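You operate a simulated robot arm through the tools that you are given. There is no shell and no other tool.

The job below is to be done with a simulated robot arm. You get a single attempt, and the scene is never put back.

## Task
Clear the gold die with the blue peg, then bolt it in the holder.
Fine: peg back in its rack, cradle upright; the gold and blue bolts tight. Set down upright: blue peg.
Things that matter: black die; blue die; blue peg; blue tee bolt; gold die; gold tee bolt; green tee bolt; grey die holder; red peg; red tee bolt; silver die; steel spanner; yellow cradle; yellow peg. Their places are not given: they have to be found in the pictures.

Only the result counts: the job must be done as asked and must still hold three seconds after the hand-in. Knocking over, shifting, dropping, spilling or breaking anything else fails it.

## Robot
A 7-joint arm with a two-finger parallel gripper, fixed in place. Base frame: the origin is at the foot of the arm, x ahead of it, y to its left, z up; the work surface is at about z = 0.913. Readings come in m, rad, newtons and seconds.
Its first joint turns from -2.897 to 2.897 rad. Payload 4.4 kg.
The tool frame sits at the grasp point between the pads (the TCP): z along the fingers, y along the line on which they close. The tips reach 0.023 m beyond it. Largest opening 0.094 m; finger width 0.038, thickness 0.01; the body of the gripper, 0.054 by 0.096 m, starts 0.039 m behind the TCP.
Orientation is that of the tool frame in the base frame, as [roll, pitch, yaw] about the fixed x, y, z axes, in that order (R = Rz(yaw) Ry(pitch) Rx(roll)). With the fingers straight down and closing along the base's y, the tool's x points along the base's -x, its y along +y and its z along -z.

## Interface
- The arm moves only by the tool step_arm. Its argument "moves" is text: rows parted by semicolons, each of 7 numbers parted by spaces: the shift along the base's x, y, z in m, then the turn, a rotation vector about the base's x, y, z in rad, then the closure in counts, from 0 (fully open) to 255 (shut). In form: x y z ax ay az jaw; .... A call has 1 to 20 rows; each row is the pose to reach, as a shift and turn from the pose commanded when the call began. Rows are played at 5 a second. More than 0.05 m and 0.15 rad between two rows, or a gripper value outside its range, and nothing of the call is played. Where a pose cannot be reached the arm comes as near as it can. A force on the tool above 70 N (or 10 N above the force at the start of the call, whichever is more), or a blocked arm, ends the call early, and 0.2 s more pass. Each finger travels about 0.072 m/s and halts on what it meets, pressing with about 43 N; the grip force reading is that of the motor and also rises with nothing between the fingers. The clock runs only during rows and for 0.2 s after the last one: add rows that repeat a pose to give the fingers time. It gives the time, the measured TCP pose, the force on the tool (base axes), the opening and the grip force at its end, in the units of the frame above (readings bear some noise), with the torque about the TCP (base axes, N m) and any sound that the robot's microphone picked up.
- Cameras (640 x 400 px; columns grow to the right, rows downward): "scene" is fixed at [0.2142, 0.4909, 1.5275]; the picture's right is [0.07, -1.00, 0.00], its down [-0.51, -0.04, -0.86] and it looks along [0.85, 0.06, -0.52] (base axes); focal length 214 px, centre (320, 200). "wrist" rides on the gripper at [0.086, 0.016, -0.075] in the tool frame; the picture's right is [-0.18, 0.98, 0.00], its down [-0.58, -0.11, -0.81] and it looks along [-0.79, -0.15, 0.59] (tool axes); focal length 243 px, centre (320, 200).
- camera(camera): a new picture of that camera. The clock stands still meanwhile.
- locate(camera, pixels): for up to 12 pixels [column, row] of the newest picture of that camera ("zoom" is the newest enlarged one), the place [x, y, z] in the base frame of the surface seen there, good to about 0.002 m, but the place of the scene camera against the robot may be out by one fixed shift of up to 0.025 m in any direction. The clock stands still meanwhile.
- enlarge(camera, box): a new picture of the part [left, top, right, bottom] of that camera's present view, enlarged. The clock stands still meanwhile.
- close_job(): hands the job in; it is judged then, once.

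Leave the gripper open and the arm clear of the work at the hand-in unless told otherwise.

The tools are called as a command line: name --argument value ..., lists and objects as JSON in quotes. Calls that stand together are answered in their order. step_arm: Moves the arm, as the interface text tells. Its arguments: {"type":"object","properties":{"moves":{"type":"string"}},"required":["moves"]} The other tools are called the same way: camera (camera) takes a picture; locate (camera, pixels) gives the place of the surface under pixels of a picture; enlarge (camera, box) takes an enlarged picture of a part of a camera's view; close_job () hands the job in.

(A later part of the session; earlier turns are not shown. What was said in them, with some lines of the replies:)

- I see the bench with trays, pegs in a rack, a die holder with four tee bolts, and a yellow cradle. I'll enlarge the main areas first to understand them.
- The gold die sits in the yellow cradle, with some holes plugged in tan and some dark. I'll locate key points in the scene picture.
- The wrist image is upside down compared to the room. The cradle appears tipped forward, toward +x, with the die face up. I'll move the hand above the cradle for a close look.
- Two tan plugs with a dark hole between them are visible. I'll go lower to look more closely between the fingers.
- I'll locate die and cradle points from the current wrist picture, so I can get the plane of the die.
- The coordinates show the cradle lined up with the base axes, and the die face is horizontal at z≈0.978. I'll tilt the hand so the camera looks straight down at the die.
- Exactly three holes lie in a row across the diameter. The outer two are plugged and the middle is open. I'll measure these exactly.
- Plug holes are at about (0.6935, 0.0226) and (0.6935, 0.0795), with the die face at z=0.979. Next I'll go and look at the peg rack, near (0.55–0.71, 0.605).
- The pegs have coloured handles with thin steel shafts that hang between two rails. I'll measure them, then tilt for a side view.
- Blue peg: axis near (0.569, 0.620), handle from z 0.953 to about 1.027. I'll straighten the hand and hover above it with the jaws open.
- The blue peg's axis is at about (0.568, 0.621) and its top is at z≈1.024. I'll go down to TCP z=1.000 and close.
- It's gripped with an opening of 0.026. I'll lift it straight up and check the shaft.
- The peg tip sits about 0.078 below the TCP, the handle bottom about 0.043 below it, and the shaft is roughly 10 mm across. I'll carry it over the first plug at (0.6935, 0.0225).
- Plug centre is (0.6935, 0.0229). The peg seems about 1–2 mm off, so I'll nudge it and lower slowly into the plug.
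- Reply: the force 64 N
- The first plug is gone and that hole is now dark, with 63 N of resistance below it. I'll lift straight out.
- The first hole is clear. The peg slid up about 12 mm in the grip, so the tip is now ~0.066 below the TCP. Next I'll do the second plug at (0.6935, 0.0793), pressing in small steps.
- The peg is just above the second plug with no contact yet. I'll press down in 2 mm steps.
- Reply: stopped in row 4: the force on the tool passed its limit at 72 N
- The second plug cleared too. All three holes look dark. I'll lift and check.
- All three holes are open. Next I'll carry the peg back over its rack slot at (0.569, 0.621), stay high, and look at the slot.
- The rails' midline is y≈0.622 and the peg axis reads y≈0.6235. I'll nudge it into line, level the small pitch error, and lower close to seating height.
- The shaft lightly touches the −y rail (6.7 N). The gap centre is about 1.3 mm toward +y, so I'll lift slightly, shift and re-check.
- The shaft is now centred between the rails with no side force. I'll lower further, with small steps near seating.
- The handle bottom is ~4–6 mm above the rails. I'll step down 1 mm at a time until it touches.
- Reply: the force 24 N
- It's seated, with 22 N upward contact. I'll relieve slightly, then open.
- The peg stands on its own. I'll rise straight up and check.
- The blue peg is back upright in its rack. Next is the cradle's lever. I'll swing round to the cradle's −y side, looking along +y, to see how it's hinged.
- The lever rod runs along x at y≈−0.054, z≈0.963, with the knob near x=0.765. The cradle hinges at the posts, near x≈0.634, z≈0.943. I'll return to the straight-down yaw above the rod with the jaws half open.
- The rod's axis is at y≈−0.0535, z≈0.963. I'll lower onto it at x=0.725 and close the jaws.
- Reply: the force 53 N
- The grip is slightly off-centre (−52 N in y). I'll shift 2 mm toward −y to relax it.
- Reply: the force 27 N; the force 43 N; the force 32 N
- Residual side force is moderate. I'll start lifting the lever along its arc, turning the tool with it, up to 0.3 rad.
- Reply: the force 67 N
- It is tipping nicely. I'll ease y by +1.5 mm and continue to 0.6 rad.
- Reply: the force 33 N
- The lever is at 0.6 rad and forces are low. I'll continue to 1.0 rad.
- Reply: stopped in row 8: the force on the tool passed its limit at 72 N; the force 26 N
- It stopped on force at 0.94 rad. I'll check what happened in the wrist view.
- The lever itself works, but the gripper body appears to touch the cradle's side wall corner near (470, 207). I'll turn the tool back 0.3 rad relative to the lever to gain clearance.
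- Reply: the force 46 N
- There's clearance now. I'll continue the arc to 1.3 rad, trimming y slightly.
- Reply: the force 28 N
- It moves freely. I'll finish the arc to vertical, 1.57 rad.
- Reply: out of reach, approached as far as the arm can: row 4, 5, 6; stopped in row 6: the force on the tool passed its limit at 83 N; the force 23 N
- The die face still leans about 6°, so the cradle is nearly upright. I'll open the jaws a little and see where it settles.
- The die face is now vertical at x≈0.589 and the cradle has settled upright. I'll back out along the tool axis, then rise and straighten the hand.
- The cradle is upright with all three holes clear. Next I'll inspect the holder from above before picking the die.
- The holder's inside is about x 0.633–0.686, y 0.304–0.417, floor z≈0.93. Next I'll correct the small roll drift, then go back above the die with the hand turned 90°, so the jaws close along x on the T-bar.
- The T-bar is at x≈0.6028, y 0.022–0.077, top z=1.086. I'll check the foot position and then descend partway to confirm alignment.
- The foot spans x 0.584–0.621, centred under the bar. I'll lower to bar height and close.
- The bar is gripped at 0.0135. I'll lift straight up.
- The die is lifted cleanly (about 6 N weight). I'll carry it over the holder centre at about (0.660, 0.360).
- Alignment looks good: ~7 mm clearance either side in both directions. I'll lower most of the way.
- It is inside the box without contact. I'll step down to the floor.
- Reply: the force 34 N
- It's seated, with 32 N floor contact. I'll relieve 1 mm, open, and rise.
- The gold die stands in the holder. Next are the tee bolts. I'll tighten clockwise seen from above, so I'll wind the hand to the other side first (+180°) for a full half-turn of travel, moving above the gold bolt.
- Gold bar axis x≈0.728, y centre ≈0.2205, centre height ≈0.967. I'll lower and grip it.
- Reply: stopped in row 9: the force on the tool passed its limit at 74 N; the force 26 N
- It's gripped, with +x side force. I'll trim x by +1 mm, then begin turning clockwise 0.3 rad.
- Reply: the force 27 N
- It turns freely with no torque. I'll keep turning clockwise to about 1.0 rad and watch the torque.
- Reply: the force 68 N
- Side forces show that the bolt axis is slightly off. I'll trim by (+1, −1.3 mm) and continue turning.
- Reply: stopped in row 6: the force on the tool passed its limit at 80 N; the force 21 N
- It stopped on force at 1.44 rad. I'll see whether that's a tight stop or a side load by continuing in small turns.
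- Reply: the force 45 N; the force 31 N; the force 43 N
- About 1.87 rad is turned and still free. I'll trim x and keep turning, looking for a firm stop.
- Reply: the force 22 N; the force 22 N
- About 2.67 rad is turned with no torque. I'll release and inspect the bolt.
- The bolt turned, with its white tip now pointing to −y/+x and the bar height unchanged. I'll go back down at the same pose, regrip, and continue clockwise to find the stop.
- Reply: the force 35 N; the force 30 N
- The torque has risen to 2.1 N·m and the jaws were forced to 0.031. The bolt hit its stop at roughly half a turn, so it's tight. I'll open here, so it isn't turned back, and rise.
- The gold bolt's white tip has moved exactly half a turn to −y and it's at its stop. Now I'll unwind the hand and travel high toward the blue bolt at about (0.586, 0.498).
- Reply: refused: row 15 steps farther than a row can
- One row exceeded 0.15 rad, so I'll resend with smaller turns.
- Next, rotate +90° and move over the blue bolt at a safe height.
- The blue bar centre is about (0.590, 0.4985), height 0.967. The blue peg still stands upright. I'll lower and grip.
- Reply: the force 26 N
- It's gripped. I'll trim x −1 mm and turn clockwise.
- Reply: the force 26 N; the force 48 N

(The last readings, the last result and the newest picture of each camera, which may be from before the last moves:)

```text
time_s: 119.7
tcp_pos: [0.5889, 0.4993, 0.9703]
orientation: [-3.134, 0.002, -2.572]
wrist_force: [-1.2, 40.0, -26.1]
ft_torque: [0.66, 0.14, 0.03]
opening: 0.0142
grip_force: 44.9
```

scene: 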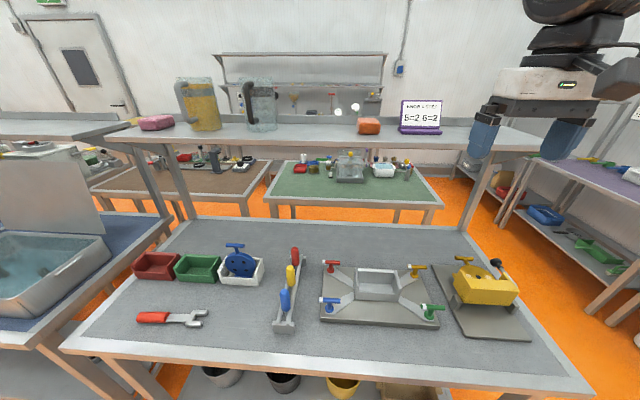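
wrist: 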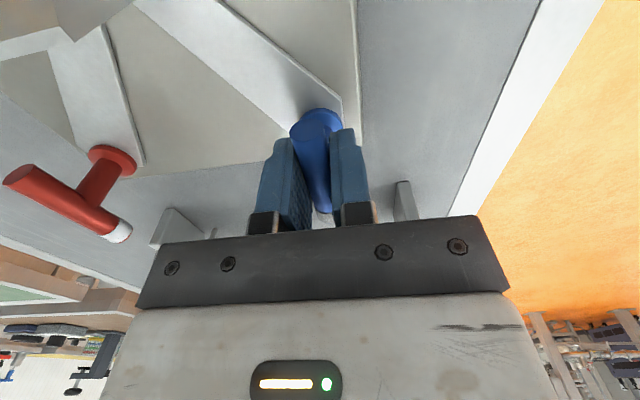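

step_arm --moves "0 0.0008 -0.0005 0 0 0 255;0 0.0008 -0.0005 0 0 -0.1 255;0 0.0008 -0.0005 0 0 -0.2 255;0 0.0008 -0.0005 0 0 -0.3 255;0 0.0008 -0.0005 0 0 -0.4 255;0 0.0008 -0.0005 0 0 -0.5 255;0 0.0008 -0.0005 0 0 -0.5 255"

enlarge --camera "scene" --box '[260, 230, 380, 330]'

```text
time_s: 121.3
tcp_pos: [0.5881, 0.4996, 0.9697]
orientation: [-3.136, 0.0, -3.073]
wrist_force: [-25.9, 53.3, -8.5]
ft_torque: [0.77, 0.2, 0.11]
opening: 0.014
grip_force: 45.1
```

```text
4.00 times, centred on (320, 280) of scene
```

zoom: 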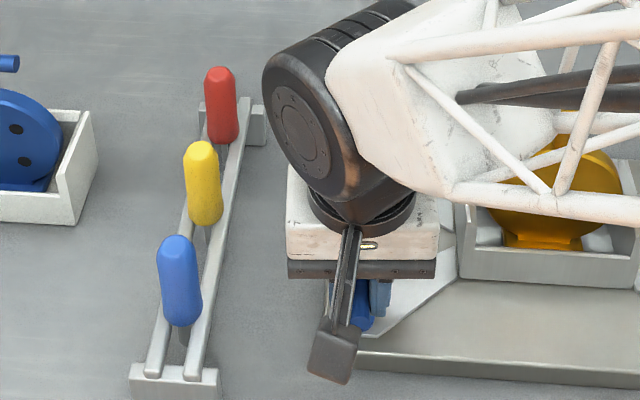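

1.5 rad turned. I'll trim and continue to about 2.3 rad, keeping the camera housing clear of the pegs.

step_arm --moves "-0.0006 0.0014 0 0 0 0 255;-0.0006 0.0014 0 0 0 -0.1 255;-0.0006 0.0014 0 0 0 -0.2 255;-0.0006 0.0014 0 0 0 -0.3 255;-0.0006 0.0014 0 0 0 -0.4 255;-0.0006 0.0014 0 0 0 -0.4 255"

enlarge --camera "scene" --box '[260, 230, 380, 330]'

```text
time_s: 122.7
tcp_pos: [0.589, 0.5011, 0.9705]
orientation: [-3.137, 0.0, 2.81]
wrist_force: [11.1, -9.2, -6.0]
ft_torque: [0.34, -0.22, -0.02]
opening: 0.0137
grip_force: 45.3
```

```text
4.00 times, centred on (320, 280) of scene
```

zoom: 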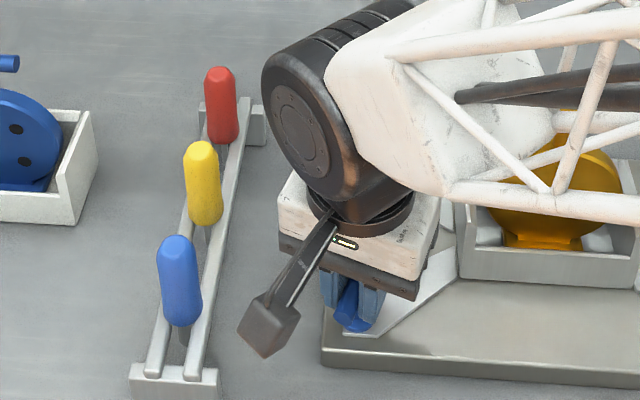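

locate --camera "zoom" --pixels '[[242, 320], [265, 345], [265, 300], [290, 330], [180, 270], [195, 300]]'

```text
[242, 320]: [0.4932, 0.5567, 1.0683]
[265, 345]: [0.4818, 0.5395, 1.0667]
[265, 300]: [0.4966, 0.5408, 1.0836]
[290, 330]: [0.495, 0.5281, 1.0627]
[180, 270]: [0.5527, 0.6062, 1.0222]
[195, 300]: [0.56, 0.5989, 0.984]
```

The camera housing clears the peg, but closely. I'll turn 0.35 rad more, then release and finish with the hand flipped.

step_arm --moves "0.0003 -0.0003 0 0 0 -0.09 255;0.0003 -0.0003 0 0 0 -0.18 255;0.0003 -0.0003 0 0 0 -0.27 255;0.0003 -0.0003 0 0 0 -0.36 255;0.0003 -0.0003 0 0 0 -0.36 255;0.0003 -0.0003 0 0 0 -0.36 200;0.0003 -0.0003 0 0 0 -0.36 119;0.0003 -0.0003 0 0 0 -0.36 119;0.0003 -0.0003 0.04 0 0 -0.36 119;0.0003 -0.0003 0.08 0 0 -0.36 60;0.0003 -0.0003 0.12 0 0 -0.36 0;0.0003 -0.0003 0.16 0 0 -0.36 0;0.0003 -0.0003 0.16 0 0 -0.36 0"

camera --camera "wrist"

enlarge --camera "scene" --box '[260, 230, 380, 330]'

```text
time_s: 125.5
tcp_pos: [0.5876, 0.501, 1.1308]
orientation: [-3.136, -0.001, 2.451]
wrist_force: [0.0, 0.1, 0.2]
ft_torque: [0.0, 0.0, 0.03]
opening: 0.094
grip_force: 0.0
```

```text
taken
```

wrist: 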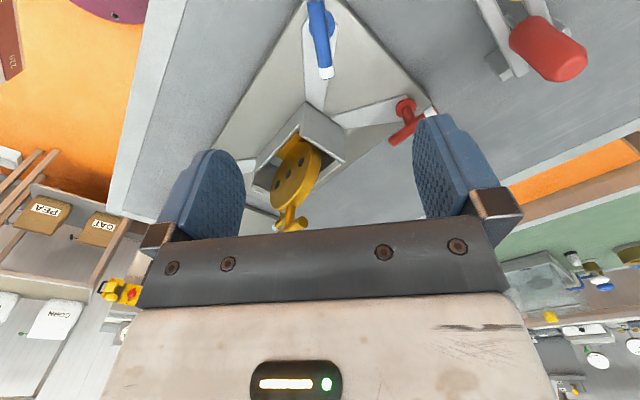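

```text
4.00 times, centred on (320, 280) of scene
```

zoom: 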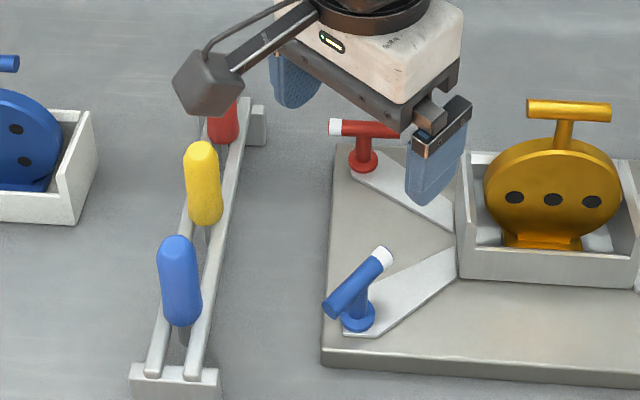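

The blue bolt is turned ~2.26 rad with ~0.88 left. I'll rotate the hand back past +90°, so the flipped jaws can grip the bar and finish the turn without the camera nearing the pegs.

step_arm --moves "0 0 0.02 0 0 0.14 0;0 0 0.02 0 0 0.28 0;0 0 0.02 0 0 0.42 0;0 0 0.02 0 0 0.56 0;0 0 0.02 0 0 0.7 0;0 0 0.02 0 0 0.84 0;0 0 0.02 0 0 0.98 0;0 0 0.02 0 0 1.12 0;0 0 0.02 0 0 1.26 0;0 0 0.02 0 0 1.4 0;0 0 0.02 0 0 1.54 0;0 0 0.02 0 0 1.68 0;0 0 0.02 0 0 1.82 0;0 0 0.02 0 0 1.96 0;0 0 0.02 0 0 2.1 0;0 0 0.02 0 0 2.24 0;0 0 0.02 0 0 2.26 0;0 0 0.02 0 0 2.26 0"

step_arm --moves "0 0 0 0 0 0.1 0;0 0 0 0 0 0.2 0;0 0 0 0 0 0.3 0;0 0 0 0 0 0.4 0;0 0 0 0 0 0.5 0;0 0 0 0 0 0.5 0"

camera --camera "wrist"

```text
time_s: 129.3
tcp_pos: [0.5885, 0.5006, 1.1496]
orientation: [-3.136, 0.001, -1.572]
wrist_force: [0.2, 0.2, 0.2]
ft_torque: [-0.02, -0.01, -0.03]
opening: 0.094
grip_force: 0.0
```

```text
time_s: 130.7
tcp_pos: [0.5901, 0.5005, 1.1509]
orientation: [-3.137, 0.0, -1.072]
wrist_force: [-0.9, 0.9, 0.0]
ft_torque: [0.03, 0.03, 0.03]
opening: 0.0938
grip_force: 0.1
```

```text
taken
```

wrist: 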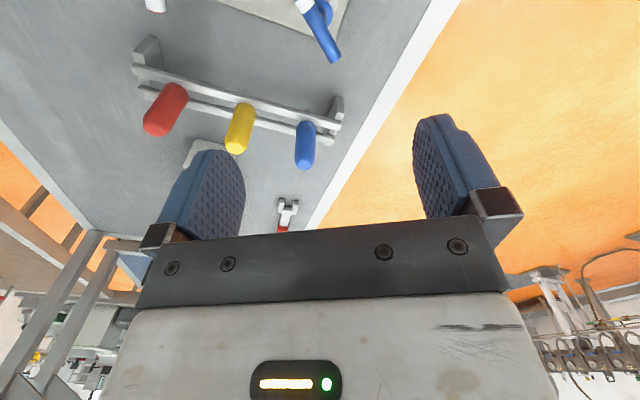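

It's reachable. I'll descend, squeeze the bar, then turn clockwise until the stop.

step_arm --moves "0 0 -0.045 0 0 0 60;0 0 -0.09 0 0 0 100;0 0 -0.13 0 0 0 100;0 0 -0.16 0 0 0 100;0 0 -0.178 0 0 0 100;0 0 -0.178 0 0 0 100;0 0 -0.178 0 0 0 180;0 0 -0.178 0 0 0 220;0 0 -0.178 0 0 0 255;0 0 -0.178 0 0 0 255"

camera --camera "wrist"

enlarge --camera "scene" --box '[290, 230, 410, 330]'

```text
time_s: 132.9
tcp_pos: [0.5887, 0.5028, 0.9726]
orientation: [-3.138, 0.0, -1.071]
wrist_force: [-25.2, -11.9, 3.6]
ft_torque: [-0.12, 0.54, -0.07]
opening: 0.0139
grip_force: 45.6
```

```text
taken
```

wrist: 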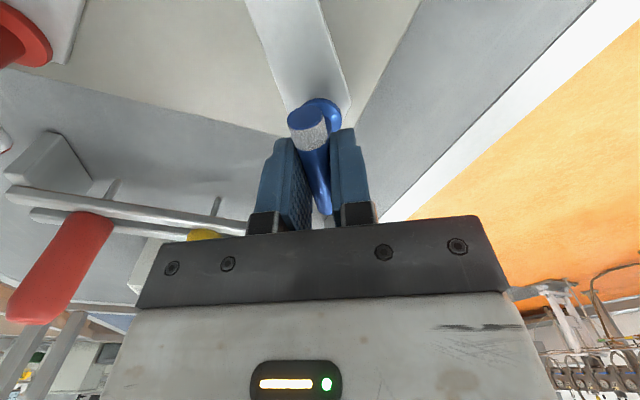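

```text
4.00 times, centred on (350, 280) of scene
```

zoom: 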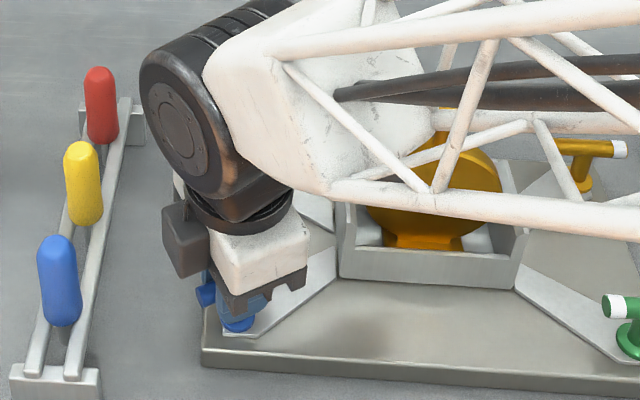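

The bar is aligned and gripped. Now I'll turn clockwise to the stop.

step_arm --moves "-0.0008 -0.0004 0 0 0 0 255;-0.0008 -0.0004 0 0 0 -0.1 255;-0.0008 -0.0004 0 0 0 -0.2 255;-0.0008 -0.0004 0 0 0 -0.3 255;-0.0008 -0.0004 0 0 0 -0.4 255;-0.0008 -0.0004 0 0 0 -0.45 255;-0.0008 -0.0004 0 0 0 -0.45 255"

```text
time_s: 134.5
tcp_pos: [0.5903, 0.5026, 0.9722]
orientation: [-3.133, 0.002, -1.524]
wrist_force: [45.4, 32.5, 17.1]
ft_torque: [0.41, 0.01, 0.06]
opening: 0.0141
grip_force: 44.9
```

step_arm --moves "0.001 0.0007 0 0 0 0 255;0.001 0.0007 0 0 0 -0.05 255;0.001 0.0007 0 0 0 -0.1 255;0.001 0.0007 0 0 0 -0.16 255;0.001 0.0007 0 0 0 -0.22 255;0.001 0.0007 0 0 0 -0.28 255;0.001 0.0007 0 0 0 -0.34 255;0.001 0.0007 0 0 0 -0.34 255"

```text
time_s: 135.7
tcp_pos: [0.5898, 0.5013, 0.9708]
orientation: [-3.134, 0.001, -1.718]
wrist_force: [14.5, 4.3, -4.5]
ft_torque: [0.04, -0.1, 1.81]
opening: 0.0193
grip_force: 45.2
stopped in row 5: the force on the tool passed its limit at 74 N (the readings are from after the stop); the commanded pose is now the measured one
```

The torque is 1.8 N·m and the jaws are being wedged, so the blue bolt is at its stop. I'll open and rise straight up.

step_arm --moves "0 0 0 0 0 0 180;0 0 0 0 0 0 90;0 0 0 0 0 0 90;0 0 0.04 0 0 0 60;0 0 0.09 0 0 0 0;0 0 0.14 0 0 0 0;0 0 0.19 0 0 0 0;0 0 0.23 0 0 0 0;0 0 0.23 0 0 0 0"

camera --camera "wrist"

enlarge --camera "scene" --box '[260, 230, 450, 340]'

```text
time_s: 137.7
tcp_pos: [0.5883, 0.5001, 1.2038]
orientation: [-3.136, 0.0, -1.719]
wrist_force: [-0.1, 0.5, -0.1]
ft_torque: [-0.01, 0.03, -0.02]
opening: 0.0941
grip_force: 0.0
```

```text
taken
```

wrist: 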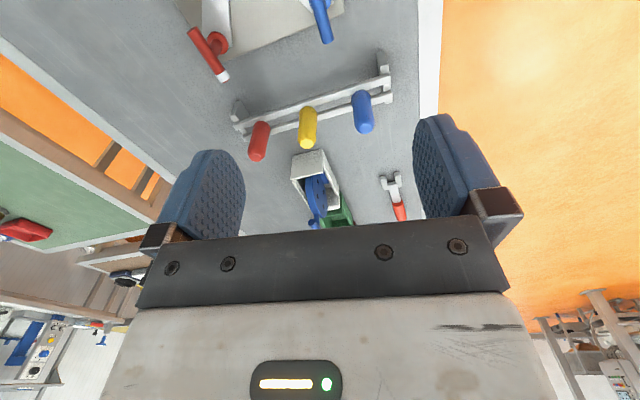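

```text
3.37 times, centred on (355, 285) of scene
```

zoom: 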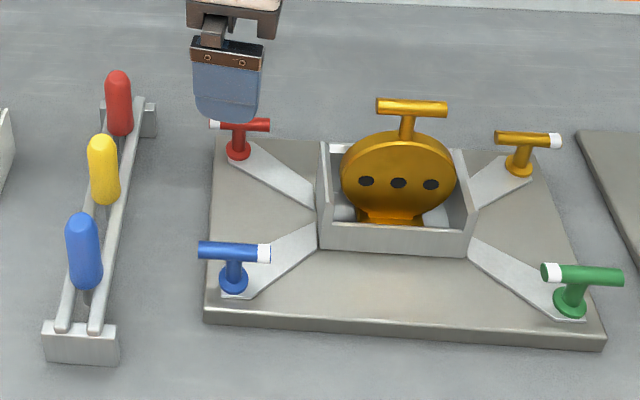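

Both the gold and blue bolts are at half a turn, with red and green untouched. I'll pull the arm up and clear, then check everything.

step_arm --moves "0 0 0.045 0 0 0 0;-0.01 -0.01 0.09 0 0 -0.14 0;-0.02 -0.03 0.13 0 0 -0.28 0;-0.03 -0.05 0.17 0 0 -0.42 0;-0.04 -0.08 0.2 0 0 -0.56 0;-0.05 -0.11 0.2 0 0 -0.7 0;-0.06 -0.14 0.2 0 0 -0.84 0;-0.06 -0.17 0.2 0 0 -0.98 0;-0.06 -0.2 0.2 0 0 -1.12 0;-0.06 -0.23 0.2 0 0 -1.26 0;-0.06 -0.25 0.2 0 0 -1.4 0;-0.06 -0.25 0.2 0 0 -1.42 0;-0.06 -0.25 0.2 0 0 -1.42 0"

camera --camera "scene"

camera --camera "wrist"

enlarge --camera "scene" --box '[400, 220, 550, 330]'

enlarge --camera "scene" --box '[120, 220, 320, 340]'

```text
time_s: 140.5
tcp_pos: [0.5312, 0.2537, 1.4033]
orientation: [-3.135, 0.0, -3.139]
wrist_force: [-0.1, 0.9, 0.3]
ft_torque: [-0.01, 0.0, 0.02]
opening: 0.0939
grip_force: 0.1
```

```text
taken
```

scene: 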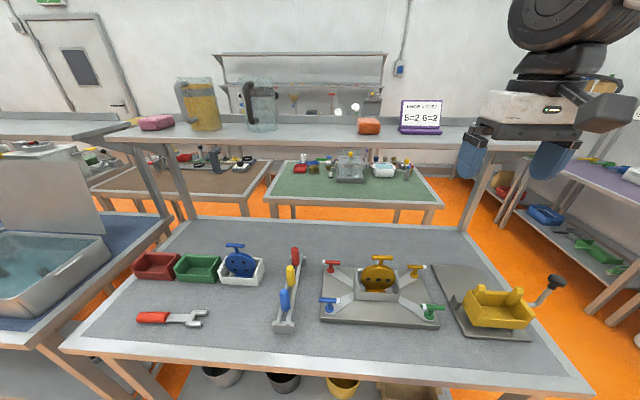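

```text
taken
```

wrist: 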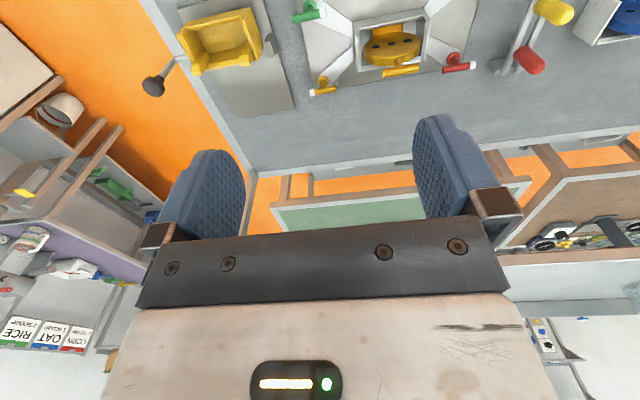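

```text
3.64 times, centred on (475, 275) of scene
```

zoom: 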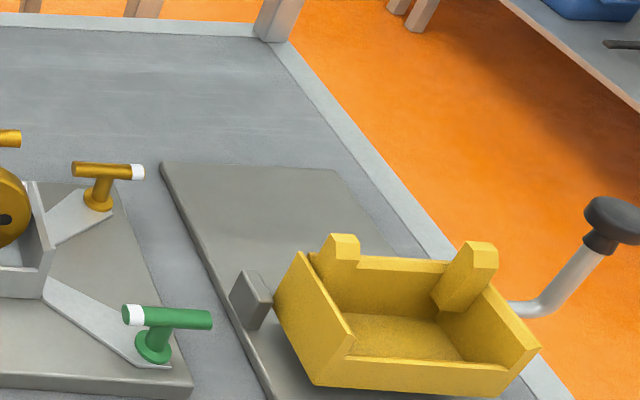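

```text
3.20 times, centred on (220, 280) of scene
```

zoom: 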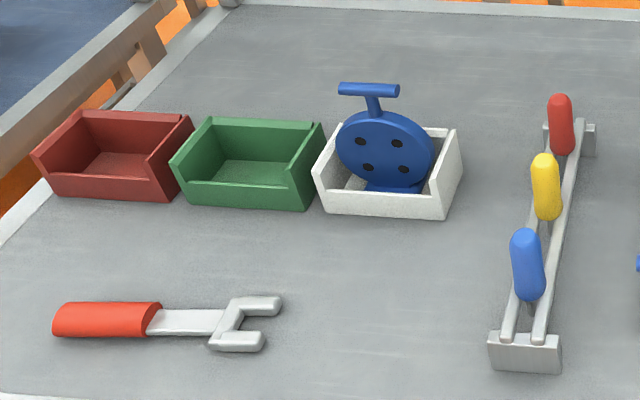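

I'll check the cradle really is level and upright by measuring its floor, rim and lever.

enlarge --camera "scene" --box '[460, 260, 580, 340]'

locate --camera "zoom" --pixels '[[220, 200], [220, 230], [180, 215], [270, 215], [120, 250], [130, 270], [280, 258], [200, 260], [440, 175], [470, 130], [330, 190], [60, 180]]'

enlarge --camera "scene" --box '[310, 240, 450, 335]'

```text
5.00 times, centred on (520, 300) of scene
```

zoom: 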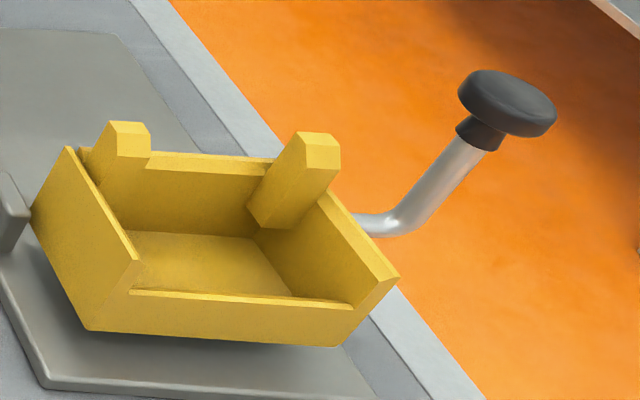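

```text
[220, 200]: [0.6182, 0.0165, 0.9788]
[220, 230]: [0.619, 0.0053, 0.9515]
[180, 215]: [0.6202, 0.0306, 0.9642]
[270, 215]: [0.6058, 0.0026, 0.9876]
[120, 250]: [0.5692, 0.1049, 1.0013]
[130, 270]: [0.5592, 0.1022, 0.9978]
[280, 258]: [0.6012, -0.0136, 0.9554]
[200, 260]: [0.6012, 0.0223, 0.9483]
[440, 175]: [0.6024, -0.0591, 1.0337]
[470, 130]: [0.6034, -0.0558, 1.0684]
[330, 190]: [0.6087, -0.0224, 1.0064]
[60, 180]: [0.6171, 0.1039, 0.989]
```

```text
4.21 times, centred on (380, 288) of scene
```

zoom: 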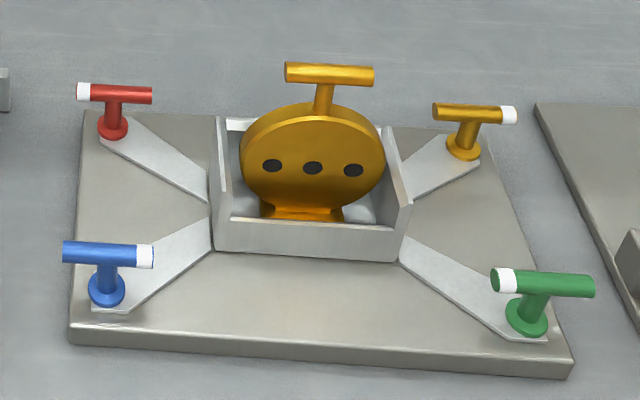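

Everything checks out:
- **Cradle:** the lever and back wall are vertical, so it's upright.
- **Gold die:** all three holes are clear and it's seated in the holder.
- **Bolts:** gold and blue are turned to their stops. Red and green were not touched.
- **Blue peg:** it stands upright in its rack.
- **Arm:** it's clear of the work, with the gripper open.

I'll hand the job in.

close_job

```text
The job is handed in.
```

I've handed the job in. The gold die is cleared and bolted in the holder; I haven't seen the judge's verdict.

- **Gold die:** the blue peg pushed out both plugs, so all three holes are open. The die stands on its foot inside the grey holder.
- **Bolts:** I turned the gold and blue bolts clockwise half a turn until they hit a firm stop, at about 2.1 and 1.8 N·m. I took that stop as tight, since nothing else showed it. The red and green bolts were not touched.
- **Blue peg:** it is back in its rack, standing upright.
- **Cradle:** its lever and back wall measured vertical, so it is upright.
- **Everything else:** in the last pictures nothing else had been knocked over or moved. The arm is up and clear, with the gripper open.
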